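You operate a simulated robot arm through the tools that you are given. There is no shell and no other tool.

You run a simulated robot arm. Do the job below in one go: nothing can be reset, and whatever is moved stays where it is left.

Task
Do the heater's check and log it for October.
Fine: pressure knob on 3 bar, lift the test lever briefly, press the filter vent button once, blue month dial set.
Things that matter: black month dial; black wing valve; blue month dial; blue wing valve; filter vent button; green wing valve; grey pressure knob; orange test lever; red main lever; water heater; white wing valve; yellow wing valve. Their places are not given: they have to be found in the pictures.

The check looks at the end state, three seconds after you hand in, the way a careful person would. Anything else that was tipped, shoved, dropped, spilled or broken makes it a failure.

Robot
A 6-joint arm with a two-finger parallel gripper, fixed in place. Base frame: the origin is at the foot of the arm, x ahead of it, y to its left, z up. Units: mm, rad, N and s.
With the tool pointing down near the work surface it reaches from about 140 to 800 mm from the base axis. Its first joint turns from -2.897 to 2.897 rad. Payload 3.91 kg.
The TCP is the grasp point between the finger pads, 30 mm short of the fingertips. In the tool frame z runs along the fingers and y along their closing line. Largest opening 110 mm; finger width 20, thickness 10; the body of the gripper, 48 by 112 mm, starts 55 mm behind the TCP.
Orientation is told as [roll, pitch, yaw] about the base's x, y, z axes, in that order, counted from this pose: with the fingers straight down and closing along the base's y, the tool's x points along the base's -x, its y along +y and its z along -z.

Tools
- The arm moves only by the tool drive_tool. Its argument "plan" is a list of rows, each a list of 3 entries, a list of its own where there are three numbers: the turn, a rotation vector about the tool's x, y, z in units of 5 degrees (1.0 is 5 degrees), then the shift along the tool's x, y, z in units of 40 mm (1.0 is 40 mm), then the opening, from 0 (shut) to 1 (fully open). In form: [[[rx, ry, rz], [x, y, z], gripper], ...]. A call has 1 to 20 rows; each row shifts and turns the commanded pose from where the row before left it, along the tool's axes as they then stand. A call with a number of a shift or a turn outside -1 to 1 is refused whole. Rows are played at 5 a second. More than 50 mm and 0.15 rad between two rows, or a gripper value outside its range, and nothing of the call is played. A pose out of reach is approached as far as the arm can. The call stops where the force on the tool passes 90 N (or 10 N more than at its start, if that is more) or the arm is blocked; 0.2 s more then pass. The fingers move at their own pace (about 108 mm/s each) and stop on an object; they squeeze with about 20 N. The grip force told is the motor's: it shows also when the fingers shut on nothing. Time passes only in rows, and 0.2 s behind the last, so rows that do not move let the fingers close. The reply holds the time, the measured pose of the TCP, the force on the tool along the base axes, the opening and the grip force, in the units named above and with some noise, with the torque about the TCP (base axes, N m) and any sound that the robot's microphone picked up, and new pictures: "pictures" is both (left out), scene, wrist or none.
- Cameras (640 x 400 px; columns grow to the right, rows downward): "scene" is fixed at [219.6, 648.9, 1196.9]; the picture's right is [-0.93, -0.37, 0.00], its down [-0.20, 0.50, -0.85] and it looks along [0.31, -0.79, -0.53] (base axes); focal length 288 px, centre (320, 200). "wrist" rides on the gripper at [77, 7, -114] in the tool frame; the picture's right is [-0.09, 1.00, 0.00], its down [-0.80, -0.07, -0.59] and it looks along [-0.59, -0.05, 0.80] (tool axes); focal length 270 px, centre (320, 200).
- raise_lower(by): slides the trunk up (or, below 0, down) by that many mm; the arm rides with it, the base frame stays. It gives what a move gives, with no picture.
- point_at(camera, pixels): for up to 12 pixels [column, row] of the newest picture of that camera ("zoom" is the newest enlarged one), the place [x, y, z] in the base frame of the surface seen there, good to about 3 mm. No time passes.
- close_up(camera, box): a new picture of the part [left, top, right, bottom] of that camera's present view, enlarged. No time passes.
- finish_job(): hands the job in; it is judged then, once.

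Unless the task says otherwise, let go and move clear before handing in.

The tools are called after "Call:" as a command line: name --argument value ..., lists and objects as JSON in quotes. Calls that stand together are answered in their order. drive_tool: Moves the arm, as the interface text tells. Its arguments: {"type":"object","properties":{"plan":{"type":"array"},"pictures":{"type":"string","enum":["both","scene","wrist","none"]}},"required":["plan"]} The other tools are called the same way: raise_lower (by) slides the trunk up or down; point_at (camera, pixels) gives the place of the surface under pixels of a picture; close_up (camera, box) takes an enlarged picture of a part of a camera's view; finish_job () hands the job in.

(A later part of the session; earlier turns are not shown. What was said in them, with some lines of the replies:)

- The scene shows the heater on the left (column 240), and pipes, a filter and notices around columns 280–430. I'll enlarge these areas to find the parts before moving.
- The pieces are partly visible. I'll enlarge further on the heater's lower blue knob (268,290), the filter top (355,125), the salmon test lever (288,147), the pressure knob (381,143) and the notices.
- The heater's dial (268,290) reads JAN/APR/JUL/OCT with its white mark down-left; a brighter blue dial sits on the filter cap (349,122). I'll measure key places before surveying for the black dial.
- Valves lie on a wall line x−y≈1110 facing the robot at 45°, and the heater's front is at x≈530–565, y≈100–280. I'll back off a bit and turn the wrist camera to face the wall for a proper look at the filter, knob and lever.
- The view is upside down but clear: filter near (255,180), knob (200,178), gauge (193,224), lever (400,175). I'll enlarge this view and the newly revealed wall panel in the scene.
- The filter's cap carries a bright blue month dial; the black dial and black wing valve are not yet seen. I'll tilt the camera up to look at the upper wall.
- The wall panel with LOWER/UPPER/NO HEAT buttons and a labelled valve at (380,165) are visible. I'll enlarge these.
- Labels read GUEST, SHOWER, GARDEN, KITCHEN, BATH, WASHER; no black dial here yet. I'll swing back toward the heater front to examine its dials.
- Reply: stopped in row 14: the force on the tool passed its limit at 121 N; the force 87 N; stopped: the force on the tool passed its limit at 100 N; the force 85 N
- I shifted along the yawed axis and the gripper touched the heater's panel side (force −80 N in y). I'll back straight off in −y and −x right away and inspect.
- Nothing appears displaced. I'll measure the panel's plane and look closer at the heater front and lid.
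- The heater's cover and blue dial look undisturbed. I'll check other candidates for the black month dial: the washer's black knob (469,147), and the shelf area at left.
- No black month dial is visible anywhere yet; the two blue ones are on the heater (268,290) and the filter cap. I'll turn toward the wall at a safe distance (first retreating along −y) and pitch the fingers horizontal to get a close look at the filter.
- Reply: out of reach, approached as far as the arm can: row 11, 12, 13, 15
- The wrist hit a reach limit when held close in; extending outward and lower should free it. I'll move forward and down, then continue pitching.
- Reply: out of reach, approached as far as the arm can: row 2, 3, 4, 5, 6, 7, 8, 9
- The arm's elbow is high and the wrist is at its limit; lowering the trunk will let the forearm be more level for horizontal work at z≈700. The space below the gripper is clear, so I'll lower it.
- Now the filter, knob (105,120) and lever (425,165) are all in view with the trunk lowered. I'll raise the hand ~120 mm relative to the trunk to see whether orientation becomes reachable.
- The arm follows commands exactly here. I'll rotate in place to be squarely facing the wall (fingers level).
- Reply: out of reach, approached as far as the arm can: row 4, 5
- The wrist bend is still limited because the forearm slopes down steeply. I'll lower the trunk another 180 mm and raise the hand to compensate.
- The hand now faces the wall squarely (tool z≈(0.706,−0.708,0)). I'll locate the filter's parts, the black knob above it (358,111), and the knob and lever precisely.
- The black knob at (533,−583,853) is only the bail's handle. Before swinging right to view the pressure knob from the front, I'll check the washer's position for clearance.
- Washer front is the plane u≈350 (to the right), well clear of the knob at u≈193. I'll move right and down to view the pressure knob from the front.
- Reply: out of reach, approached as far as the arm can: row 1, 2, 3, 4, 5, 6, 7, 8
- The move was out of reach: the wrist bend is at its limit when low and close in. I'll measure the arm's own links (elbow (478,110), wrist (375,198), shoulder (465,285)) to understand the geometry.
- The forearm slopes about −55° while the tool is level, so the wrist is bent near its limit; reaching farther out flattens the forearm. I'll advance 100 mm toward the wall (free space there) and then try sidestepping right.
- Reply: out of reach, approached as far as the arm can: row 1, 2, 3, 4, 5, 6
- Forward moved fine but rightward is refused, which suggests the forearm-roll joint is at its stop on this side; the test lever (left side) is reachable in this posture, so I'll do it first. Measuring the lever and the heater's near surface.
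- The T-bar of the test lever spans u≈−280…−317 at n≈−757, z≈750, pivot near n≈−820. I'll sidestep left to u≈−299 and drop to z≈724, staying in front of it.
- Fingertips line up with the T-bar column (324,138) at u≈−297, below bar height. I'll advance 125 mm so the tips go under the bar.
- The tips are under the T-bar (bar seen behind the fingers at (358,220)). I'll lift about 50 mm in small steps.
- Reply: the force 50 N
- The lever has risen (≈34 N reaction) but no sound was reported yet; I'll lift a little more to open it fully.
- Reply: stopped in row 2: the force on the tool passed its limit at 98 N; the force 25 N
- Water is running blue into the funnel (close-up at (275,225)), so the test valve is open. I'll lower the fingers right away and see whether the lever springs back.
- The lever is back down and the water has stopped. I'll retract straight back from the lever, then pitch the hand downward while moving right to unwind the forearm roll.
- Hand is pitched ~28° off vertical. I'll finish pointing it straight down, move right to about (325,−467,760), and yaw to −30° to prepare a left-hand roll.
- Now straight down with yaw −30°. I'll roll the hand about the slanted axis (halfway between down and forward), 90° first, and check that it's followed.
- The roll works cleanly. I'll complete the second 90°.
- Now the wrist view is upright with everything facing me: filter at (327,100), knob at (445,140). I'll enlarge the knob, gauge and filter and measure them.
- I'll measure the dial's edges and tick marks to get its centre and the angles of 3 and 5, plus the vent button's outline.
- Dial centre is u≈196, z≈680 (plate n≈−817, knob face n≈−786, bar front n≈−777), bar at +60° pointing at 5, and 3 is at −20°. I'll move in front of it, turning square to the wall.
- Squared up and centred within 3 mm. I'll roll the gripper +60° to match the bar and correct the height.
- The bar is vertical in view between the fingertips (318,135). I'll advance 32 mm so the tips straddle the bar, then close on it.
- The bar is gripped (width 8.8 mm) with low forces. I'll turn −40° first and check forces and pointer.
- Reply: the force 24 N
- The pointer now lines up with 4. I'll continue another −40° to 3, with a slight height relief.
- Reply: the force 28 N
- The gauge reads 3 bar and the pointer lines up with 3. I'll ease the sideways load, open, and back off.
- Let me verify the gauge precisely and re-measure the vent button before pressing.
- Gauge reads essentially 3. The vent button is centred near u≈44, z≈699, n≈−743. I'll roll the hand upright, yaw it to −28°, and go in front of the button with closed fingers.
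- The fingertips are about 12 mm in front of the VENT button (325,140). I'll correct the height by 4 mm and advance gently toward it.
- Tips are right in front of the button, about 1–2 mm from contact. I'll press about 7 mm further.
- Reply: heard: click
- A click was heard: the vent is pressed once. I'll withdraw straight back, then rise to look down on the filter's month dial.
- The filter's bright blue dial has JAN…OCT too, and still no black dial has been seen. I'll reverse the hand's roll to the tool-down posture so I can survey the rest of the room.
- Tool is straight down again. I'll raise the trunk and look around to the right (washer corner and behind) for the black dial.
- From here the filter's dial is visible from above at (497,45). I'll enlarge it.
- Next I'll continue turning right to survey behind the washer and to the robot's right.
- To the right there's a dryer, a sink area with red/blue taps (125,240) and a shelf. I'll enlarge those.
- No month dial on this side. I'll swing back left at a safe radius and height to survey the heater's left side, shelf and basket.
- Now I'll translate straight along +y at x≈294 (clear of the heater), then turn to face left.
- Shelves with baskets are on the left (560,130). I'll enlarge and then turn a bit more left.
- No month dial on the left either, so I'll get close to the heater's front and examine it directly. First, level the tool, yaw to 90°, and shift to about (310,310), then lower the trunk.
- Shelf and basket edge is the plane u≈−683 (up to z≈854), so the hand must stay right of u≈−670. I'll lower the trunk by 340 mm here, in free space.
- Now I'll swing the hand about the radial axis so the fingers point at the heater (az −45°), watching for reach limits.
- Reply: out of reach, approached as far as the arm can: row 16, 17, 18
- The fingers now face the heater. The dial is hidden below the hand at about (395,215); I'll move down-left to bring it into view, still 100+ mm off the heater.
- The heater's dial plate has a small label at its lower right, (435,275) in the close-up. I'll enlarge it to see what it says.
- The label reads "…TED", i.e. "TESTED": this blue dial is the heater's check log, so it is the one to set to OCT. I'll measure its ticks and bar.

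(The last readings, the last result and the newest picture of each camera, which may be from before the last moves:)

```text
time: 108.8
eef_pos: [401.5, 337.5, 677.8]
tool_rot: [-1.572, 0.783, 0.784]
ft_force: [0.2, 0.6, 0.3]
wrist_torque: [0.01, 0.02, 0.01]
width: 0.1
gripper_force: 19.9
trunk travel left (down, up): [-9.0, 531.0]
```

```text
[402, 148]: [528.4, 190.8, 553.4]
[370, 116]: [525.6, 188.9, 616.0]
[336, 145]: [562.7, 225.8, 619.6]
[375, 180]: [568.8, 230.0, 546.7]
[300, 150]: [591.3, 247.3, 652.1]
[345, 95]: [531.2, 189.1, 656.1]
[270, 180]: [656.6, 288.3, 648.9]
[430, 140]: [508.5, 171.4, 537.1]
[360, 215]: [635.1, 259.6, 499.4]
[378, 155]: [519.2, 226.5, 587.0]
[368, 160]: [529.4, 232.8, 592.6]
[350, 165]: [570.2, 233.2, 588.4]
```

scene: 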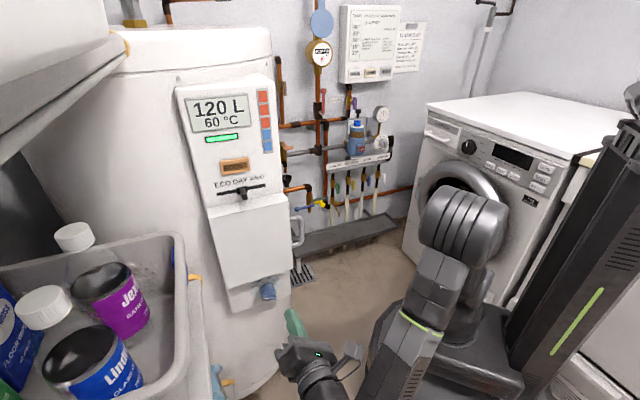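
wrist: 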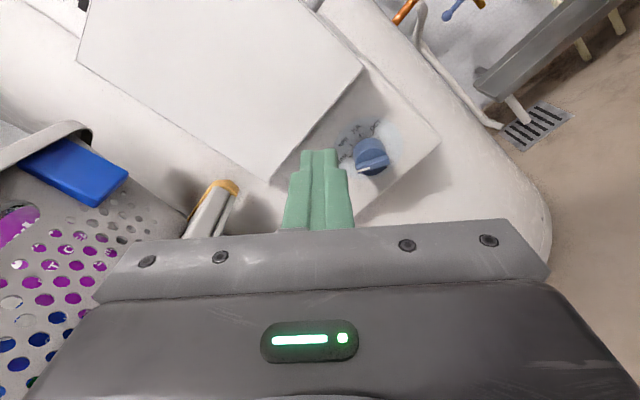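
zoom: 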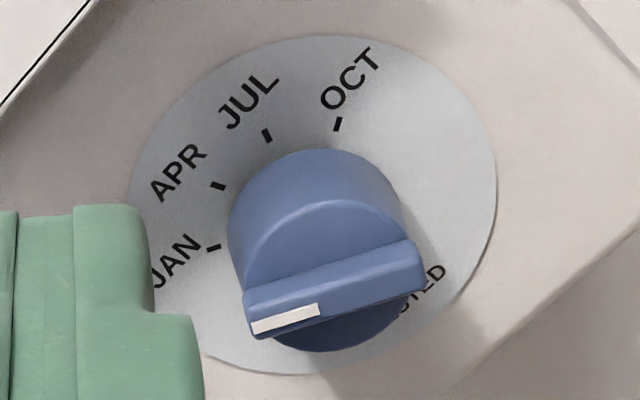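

Centre is u≈−539, z≈585, knob face n≈−208, bar front n≈−198; bar at about −65° (JAN), OCT at +60°. I'll roll the gripper −105° in place toward the bar's direction.

Call:
drive_tool --plan '[[[0, 0, -1], [0, 0, 0], 0.3], [[0, 0, -1], [0, 0, 0], 0.3], [[0, 0, -1], [0, 0, 0], 0.3], [[0, 0, -1], [0, 0, 0], 0.3], [[0, 0, -1], [0, 0, 0], 0.3], [[0, 0, -1], [0, 0, 0], 0.3], [[0, 0, -1], [0, 0, 0], 0.3], [[0, 0, -1], [0, 0, 0], 0.3], [[0, 0, -1], [0, 0, 0], 0.3], [[0, 0, -1], [0, 0, 0], 0.3], [[0, 0, -1], [0, 0, 0], 0.3], [[0, 0, -1], [0, 0, 0], 0.3], [[0, 0, -1], [0, 0, 0], 0.3], [[0, 0, -1], [0, 0, 0], 0.3], [[0, 0, -1], [0, 0, 0], 0.3], [[0, 0, -1], [0, 0, 0], 0.3], [[0, 0, -1], [0, 0, 0], 0.3], [[0, 0, -1], [0, 0, 0], 0.3], [[0, 0, -1], [0, 0, 0], 0.3], [[0, 0, -1], [0, 0, 0], 0.3]]'

```text
time: 113.0
eef_pos: [401.9, 338.1, 677.3]
tool_rot: [1.573, 0.613, -2.356]
ft_force: [0.2, -0.2, -0.3]
wrist_torque: [0.0, 0.02, -0.03]
width: 33.0
gripper_force: 0.0
trunk travel left (down, up): [-9.0, 531.0]
```

scene: 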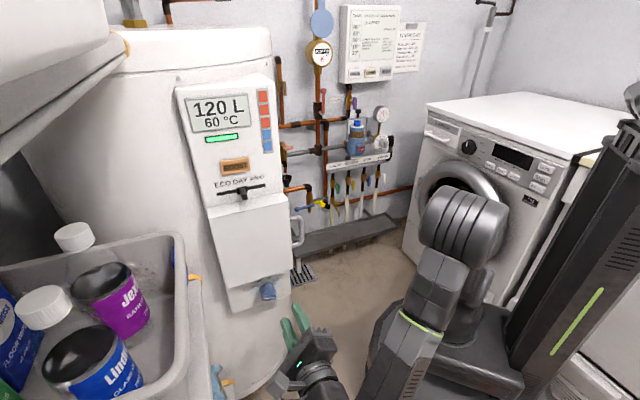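
wrist: 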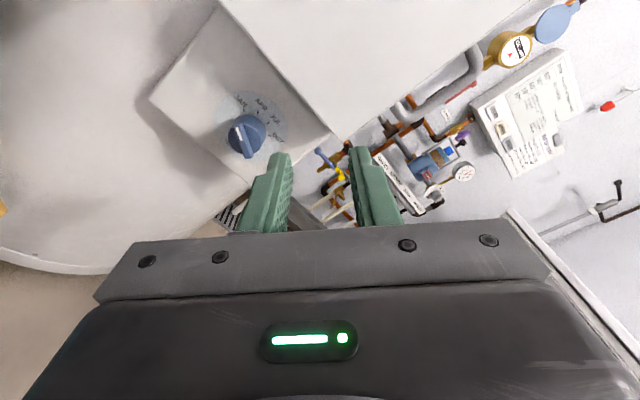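

The dial is at (247,135) with its bar slightly further counter-clockwise. I'll roll 12° more, line up on the dial centre, and move to about 45 mm short of it.

Call:
drive_tool --plan '[[[0, 0, -1], [0, 0, 0], 0.3], [[0, 0, -1], [0, 0, 0], 0.3], [[0, 0, -0.4], [0, 0, 0], 0.3], [[0, 0, 0], [-0.18, -0.757, 0], 0.3], [[0, 0, 0], [-0.18, -0.757, 0], 0.3], [[0, 0, 0], [-0.18, -0.757, 0], 0.3], [[0, 0, 0], [0, 0, 0.6], 0.3], [[0, 0, 0], [0, 0, 0.6], 0.3], [[0, 0, 0], [0, 0, 0.6], 0.3], [[0, 0, 0], [0, 0, 0], 0.3]]'

Call:
close_up --camera "wrist" --box '[240, 70, 400, 190]'

```text
time: 115.2
eef_pos: [463.9, 295.9, 586.1]
tool_rot: [1.573, 0.406, -2.357]
ft_force: [0.4, 0.8, 0.5]
wrist_torque: [-0.01, 0.02, -0.02]
width: 33.0
gripper_force: 0.0
trunk travel left (down, up): [-9.0, 531.0]
```

scene: 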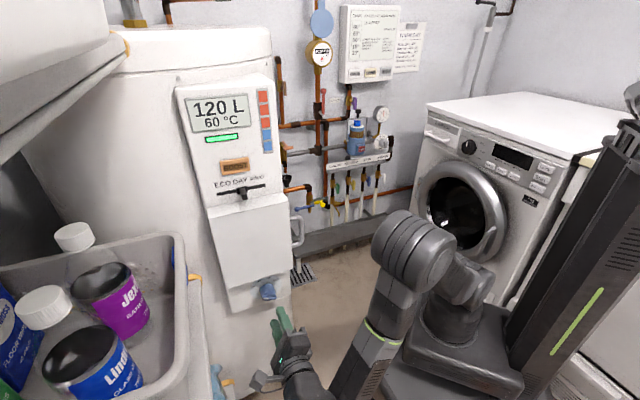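
wrist: 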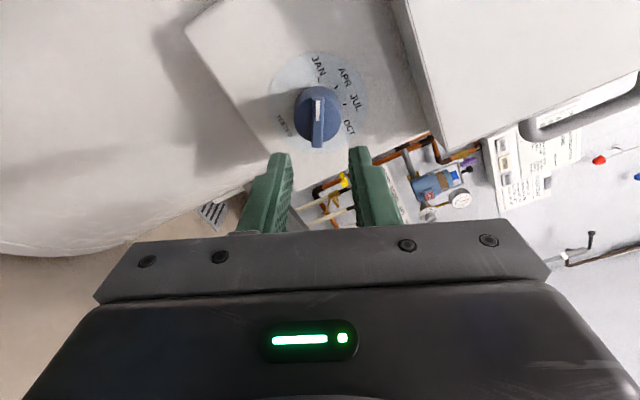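

```text
3.33 times, centred on (320, 130) of wrist
```

zoom: 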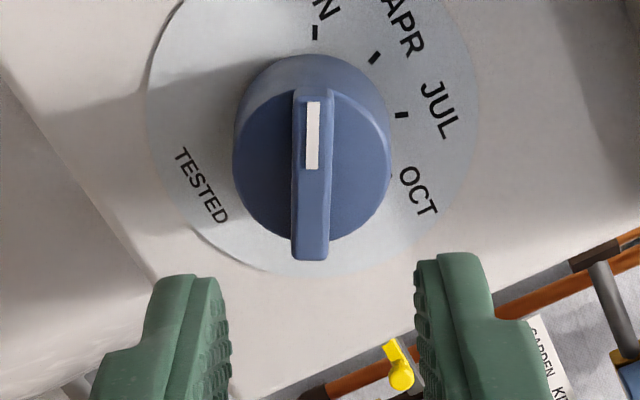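

The label clearly says TESTED and the bar is aligned with the fingers, pointing at JAN. I'll advance 57 mm to straddle the bar and close on it.

Call:
drive_tool --plan '[[[0, 0, 0], [0.03, -0.035, 0.4], 0.3], [[0, 0, 0], [0, 0, 0.5], 0.3], [[0, 0, 0], [0, 0, 0.5], 0.3], [[0, 0, 0], [0, 0, 0], 0.3], [[0, 0, 0], [0, 0, 0], 0], [[0, 0, 0], [0, 0, 0], 0]]'

```text
time: 116.6
eef_pos: [502.8, 259.3, 585.6]
tool_rot: [1.571, 0.403, -2.356]
ft_force: [2.9, 2.7, -16.2]
wrist_torque: [0.65, -0.57, 0.82]
width: 10.9
gripper_force: 44.9
trunk travel left (down, up): [-9.0, 531.0]
```

scene: 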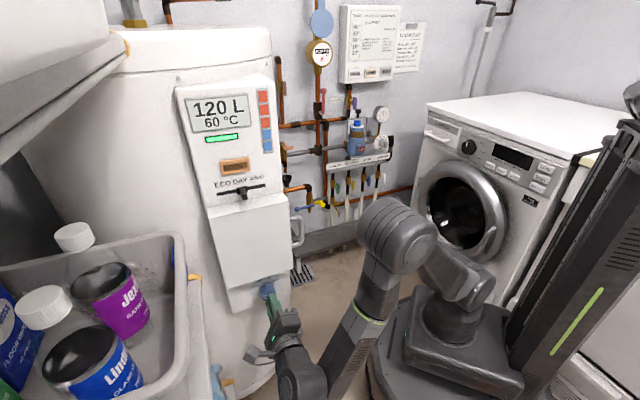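
wrist: 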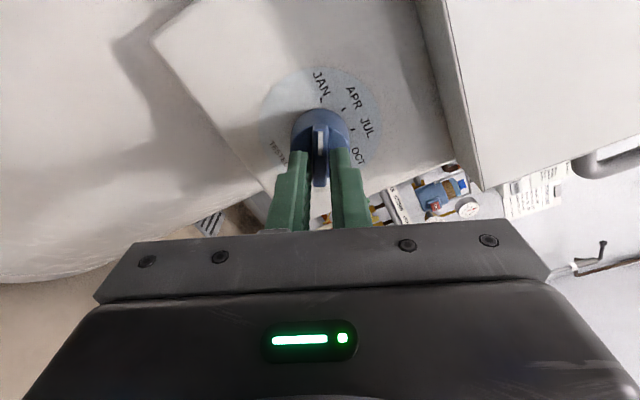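

Gripped (10.9 mm) with ~16 N downward side load, so the true centre is a touch lower. I'll shift 2 mm down and turn +60° first.

Call:
drive_tool --plan '[[[0, 0, 0], [0, -0.05, 0], 0], [[0, 0, 1], [0, 0, 0], 0], [[0, 0, 1], [0, 0, 0], 0], [[0, 0, 1], [0, 0, 0], 0], [[0, 0, 1], [0, 0, 0], 0], [[0, 0, 1], [0, 0, 0], 0], [[0, 0, 1], [0, 0, 0], 0], [[0, 0, 1], [0, 0, 0], 0], [[0, 0, 1], [0, 0, 0], 0], [[0, 0, 1], [0, 0, 0], 0], [[0, 0, 1], [0, 0, 0], 0], [[0, 0, 1], [0, 0, 0], 0], [[0, 0, 1], [0, 0, 0], 0]]'

Call:
close_up --camera "wrist" --box '[240, 50, 420, 180]'

```text
time: 119.4
eef_pos: [504.9, 258.9, 583.9]
tool_rot: [1.605, 1.455, -2.325]
ft_force: [-17.2, -0.4, 17.2]
wrist_torque: [-0.19, -0.25, -0.38]
width: 8.9
gripper_force: 44.6
trunk travel left (down, up): [-9.0, 531.0]
```

scene: 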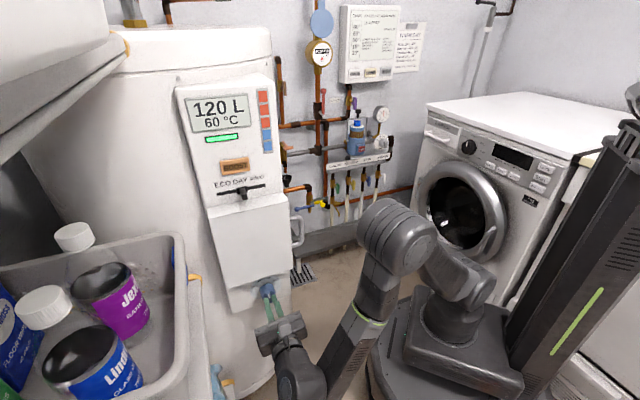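
wrist: 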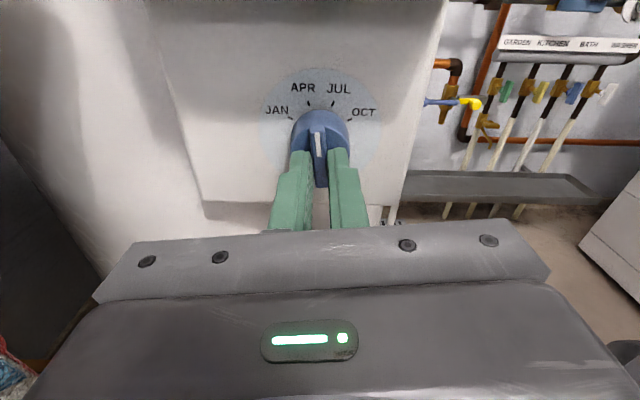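

```text
3.08 times, centred on (330, 115) of wrist
```

zoom: 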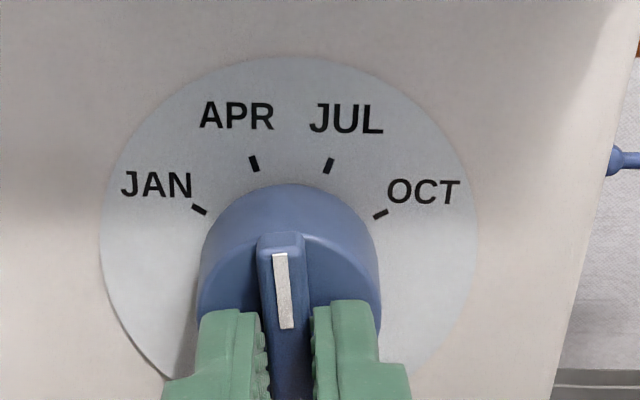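

The dial is turning with the gripper and now points between APR and JUL. I'll continue +60° more, then compare with the OCT tick.

Call:
drive_tool --plan '[[[0, 0, 1], [-0.02, -0.02, 0], 0], [[0, 0, 1], [0, 0, 0], 0], [[0, 0, 1], [0, 0, 0], 0], [[0, 0, 1], [0, 0, 0], 0], [[0, 0, 1], [0, 0, 0], 0], [[0, 0, 1], [0, 0, 0], 0], [[0, 0, 1], [0, 0, 0], 0], [[0, 0, 1], [0, 0, 0], 0], [[0, 0, 1], [0, 0, 0], 0], [[0, 0, 1], [0, 0, 0], 0], [[0, 0, 1], [0, 0, 0], 0], [[0, 0, 1], [0, 0, 0], 0], [[0, 0, 0], [0, 0, 0], 0]]'

Call:
close_up --camera "wrist" --box '[240, 50, 420, 180]'

Call:
close_up --camera "scene" --box '[236, 265, 300, 305]'

```text
time: 122.2
eef_pos: [505.8, 261.2, 584.6]
tool_rot: [-1.577, 0.637, 0.783]
ft_force: [25.6, 11.3, 38.0]
wrist_torque: [-1.29, -1.19, -0.36]
width: 8.7
gripper_force: 45.1
trunk travel left (down, up): [-9.0, 531.0]
```

scene: 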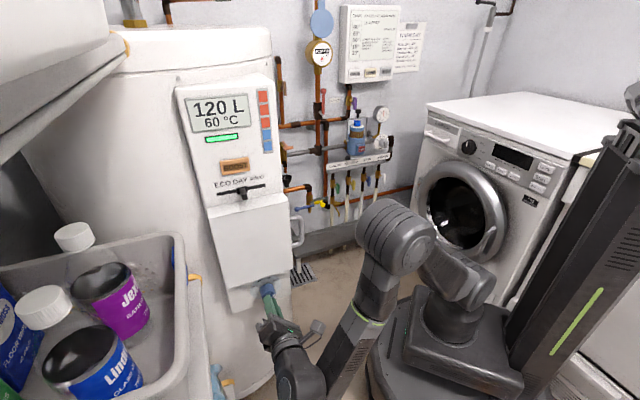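
wrist: 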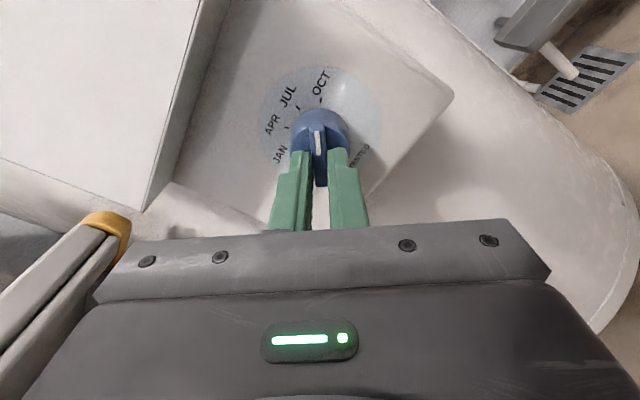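

```text
3.08 times, centred on (330, 115) of wrist
```

zoom: 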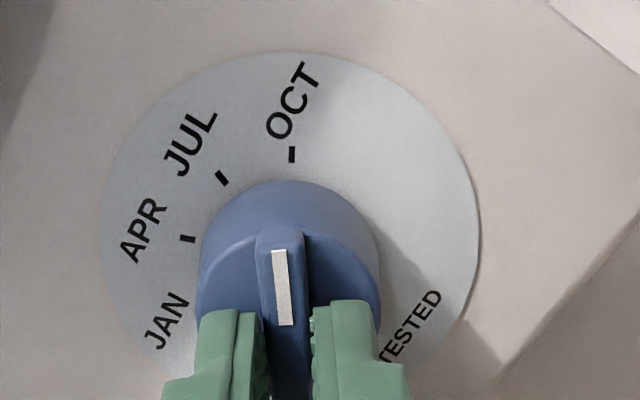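

```text
10.00 times, centred on (268, 285) of scene
```

zoom: 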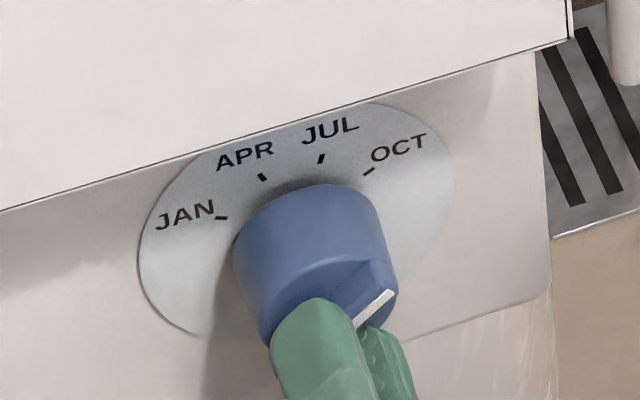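

OCT's tick is about 5–6° further clockwise than the bar, and there's a side load along +y. I'll relieve the load by 2.5 mm and turn +6.5° more.

Call:
drive_tool --plan '[[[0, 0, 0], [0, -0.06, 0], 0], [[0, 0, 0.65], [0, 0, 0], 0], [[0, 0, 0.65], [0, 0, 0], 0], [[0, 0, 0], [0, 0, 0], 0]]'

Call:
close_up --camera "wrist" --box '[240, 50, 420, 180]'

Call:
close_up --camera "scene" --box '[236, 265, 300, 305]'

```text
time: 123.2
eef_pos: [505.5, 260.2, 584.1]
tool_rot: [-1.572, 0.529, 0.783]
ft_force: [10.2, 3.6, 17.5]
wrist_torque: [-0.47, -0.41, 0.08]
width: 8.7
gripper_force: 45.0
trunk travel left (down, up): [-9.0, 531.0]
```

scene: 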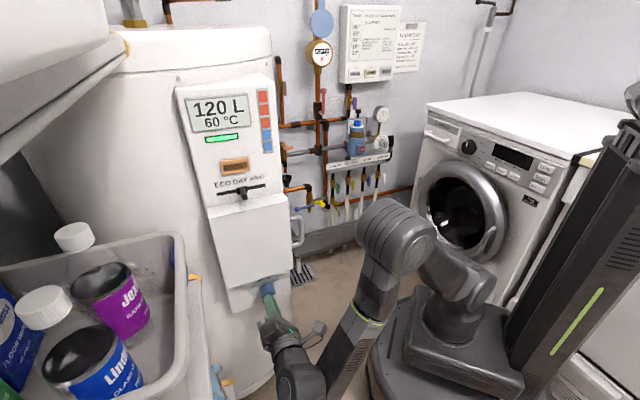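
wrist: 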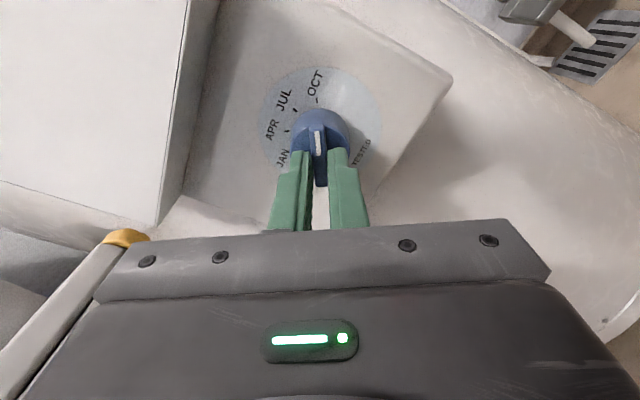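

```text
3.08 times, centred on (330, 115) of wrist
```

zoom: 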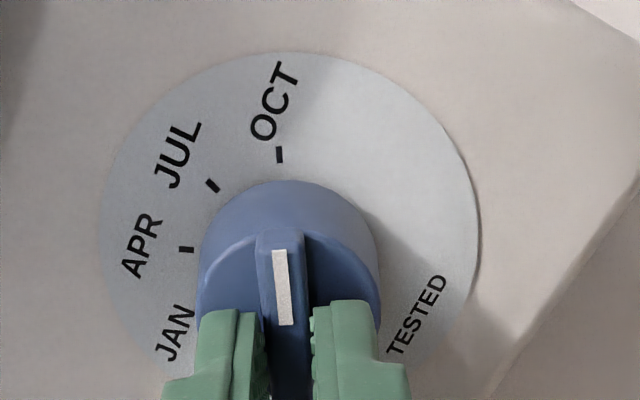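

```text
10.00 times, centred on (268, 285) of scene
```

zoom: 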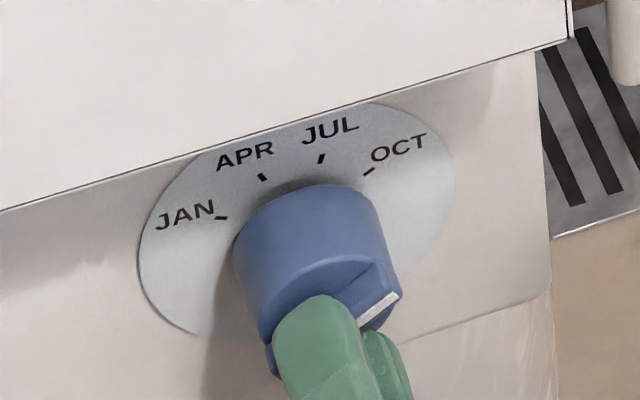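

The tool roll is now 59.7° and the bar runs parallel to the OCT tick direction. I'll release gently and back away to verify.

Call:
drive_tool --plan '[[[0, 0, 0], [0, -0.03, 0], 0], [[0, 0, 0], [0, 0, 0], 0.3], [[0, 0, 0], [0, 0, 0], 0.3], [[0, 0, 0], [0, 0, -0.5], 0.3], [[0, 0, 0], [0, 0, -0.9], 0.3], [[0, 0, 0], [0, 0, -0.9], 0.3], [[0, 0, 0], [0, 0, 0], 0.3]]'

Call:
close_up --camera "wrist" --box '[240, 50, 420, 180]'

Call:
close_up --camera "scene" --box '[236, 265, 300, 305]'

```text
time: 124.8
eef_pos: [440.8, 326.8, 584.2]
tool_rot: [-1.572, 0.53, 0.784]
ft_force: [0.1, -0.3, 0.1]
wrist_torque: [0.02, 0.0, 0.01]
width: 33.1
gripper_force: 0.0
trunk travel left (down, up): [-9.0, 531.0]
```

scene: 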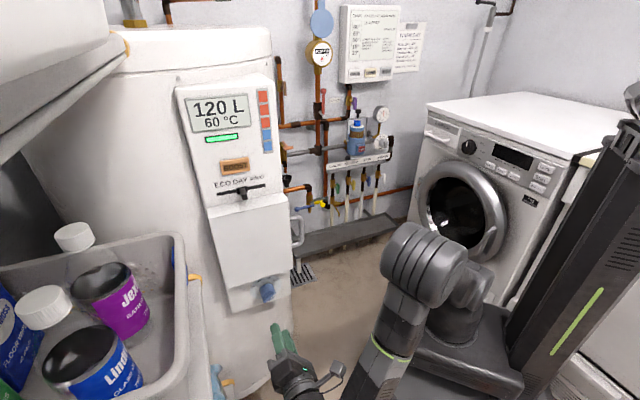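
wrist: 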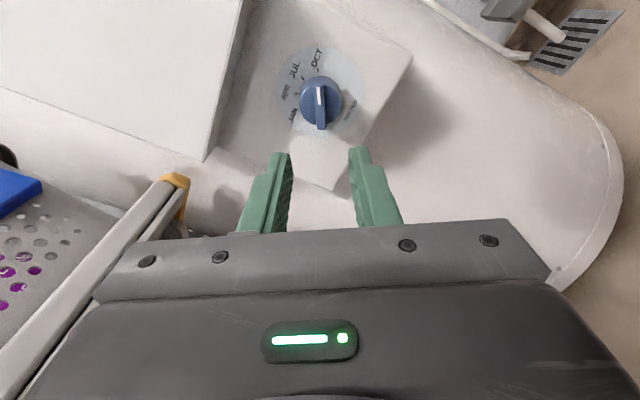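

```text
3.08 times, centred on (330, 115) of wrist
```

zoom: 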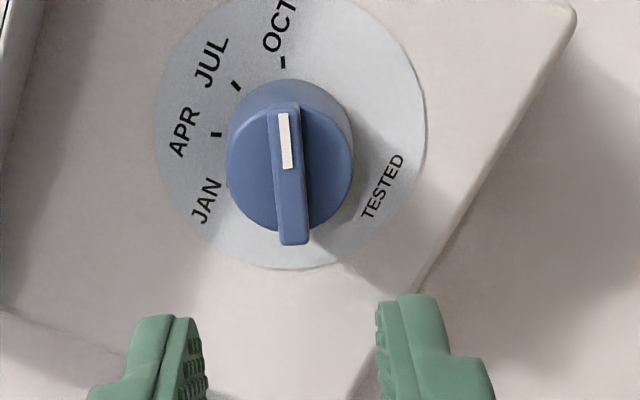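

```text
10.00 times, centred on (268, 285) of scene
```

zoom: 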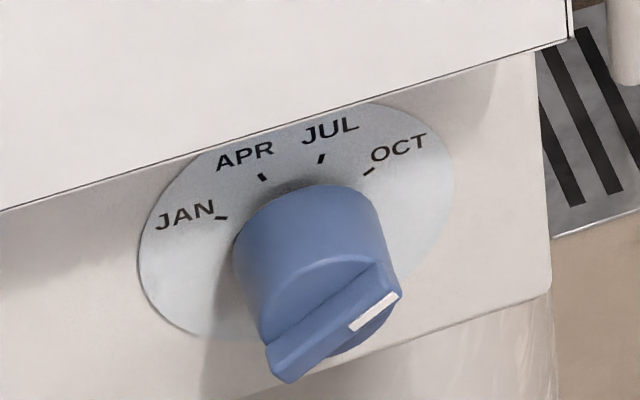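

The blue TESTED dial is on OCT. I'll back away further and check the wall: gauge, knob, lever, funnel, and valves.

Call:
drive_tool --plan '[[[0, 0, 0], [0, 0, -0.9], 0.3], [[0, 0, 0], [0, 0, -0.5], 0.3], [[0, 0, 0], [0, 0, 0], 0.3], [[0, 0, 0], [0, 0, 0], 0.3], [[0, 0, 0], [0, 0, 0], 0.3]]'

Call:
close_up --camera "scene" --box '[270, 90, 430, 190]'

Call:
close_up --camera "scene" --box '[366, 100, 404, 152]'

Call:
close_up --camera "scene" --box '[160, 70, 320, 170]'

Call:
close_up --camera "scene" --box '[270, 160, 430, 260]'

```text
time: 126.0
eef_pos: [400.5, 366.4, 585.3]
tool_rot: [-1.572, 0.531, 0.782]
ft_force: [0.3, -0.8, 0.4]
wrist_torque: [-0.01, -0.02, 0.03]
width: 33.0
gripper_force: 0.0
trunk travel left (down, up): [-9.0, 531.0]
```

scene: 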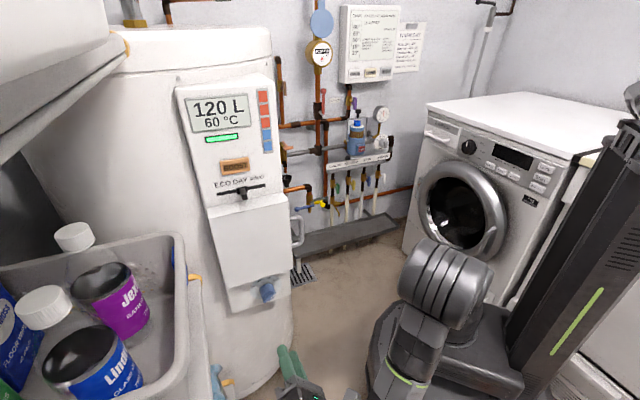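
wrist: 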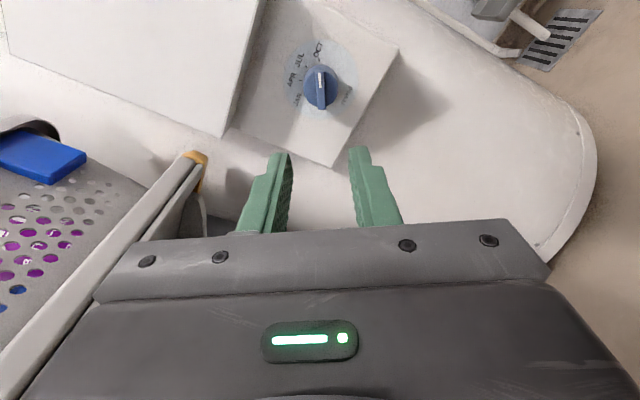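

```text
4.00 times, centred on (350, 140) of scene
```

zoom: 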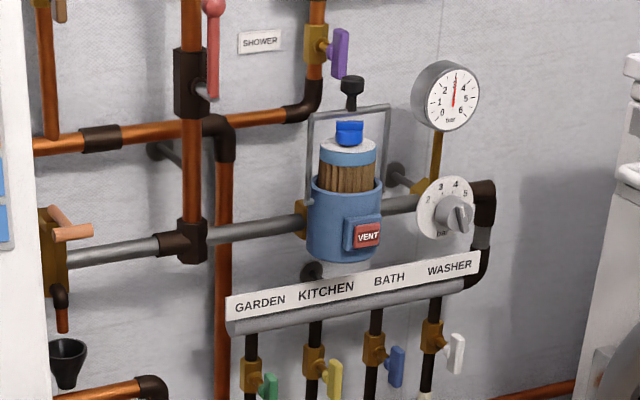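

```text
7.69 times, centred on (385, 126) of scene
```

zoom: 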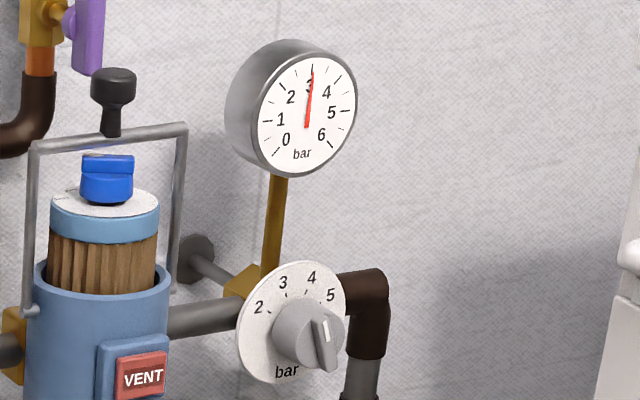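

```text
4.00 times, centred on (240, 120) of scene
```

zoom: 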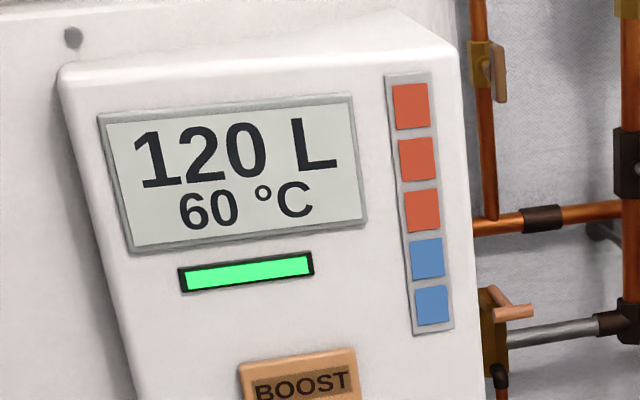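

```text
4.00 times, centred on (350, 210) of scene
```

zoom: 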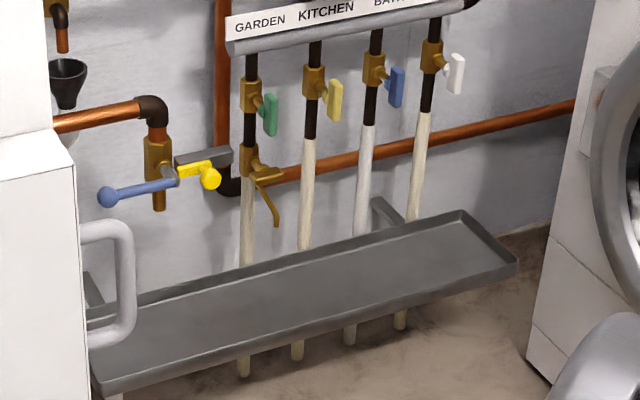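

Everything looks right: lever down, no water running, wing valves unchanged, gauge near 3. One last high zoom on the gauge and knob.

Call:
close_up --camera "scene" --box '[374, 104, 398, 124]'

Call:
close_up --camera "scene" --box '[370, 130, 398, 152]'

```text
16.00 times, centred on (386, 114) of scene
```

zoom: 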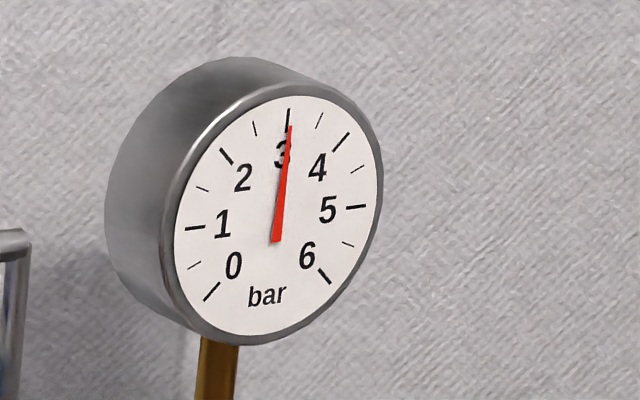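

```text
16.00 times, centred on (384, 141) of scene
```

zoom: 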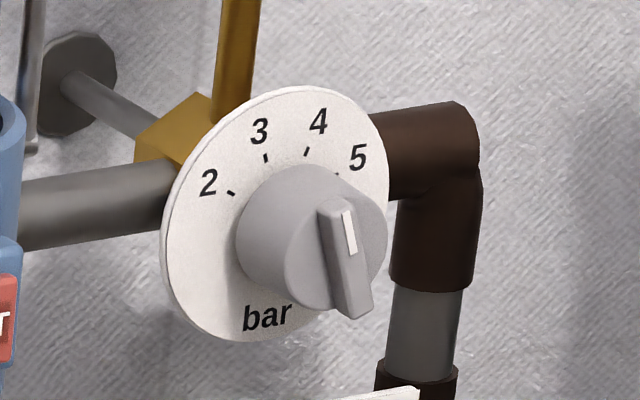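

The needle sits on the 3 mark and the knob points at 3. The lever has sprung back, the vent was pressed once, and the blue TESTED dial is on OCT. The gripper is open and clear, so I'm handing in.

Call:
finish_job

```text
The job is handed in.
```

The heater's check is done and logged for October, and the job is handed in.

- **Pressure knob:** turned from 5 to 3 bar, and the gauge needle sits on 3.
- **Test lever:** lifted for about a second until water ran into the funnel. It sprang back down and the water stopped.
- **Filter vent button:** pressed once, with a click.
- **Month dial:** I set the blue dial marked TESTED on the heater's front from JAN to OCT.

**Which dial:** a second, brighter blue month dial sits on the filter cartridge. I found no black month dial or black wing valve anywhere I could see. I chose the heater's dial because its label says TESTED; the filter's dial was not touched.

**Bump:** early on, the gripper touched the side of the heater's panel at about 120 N when I moved along the wrong axis. I backed off, and pictures showed nothing displaced and the display unchanged.

The wing valves look as they did at the start. The gripper is open and clear of everything.
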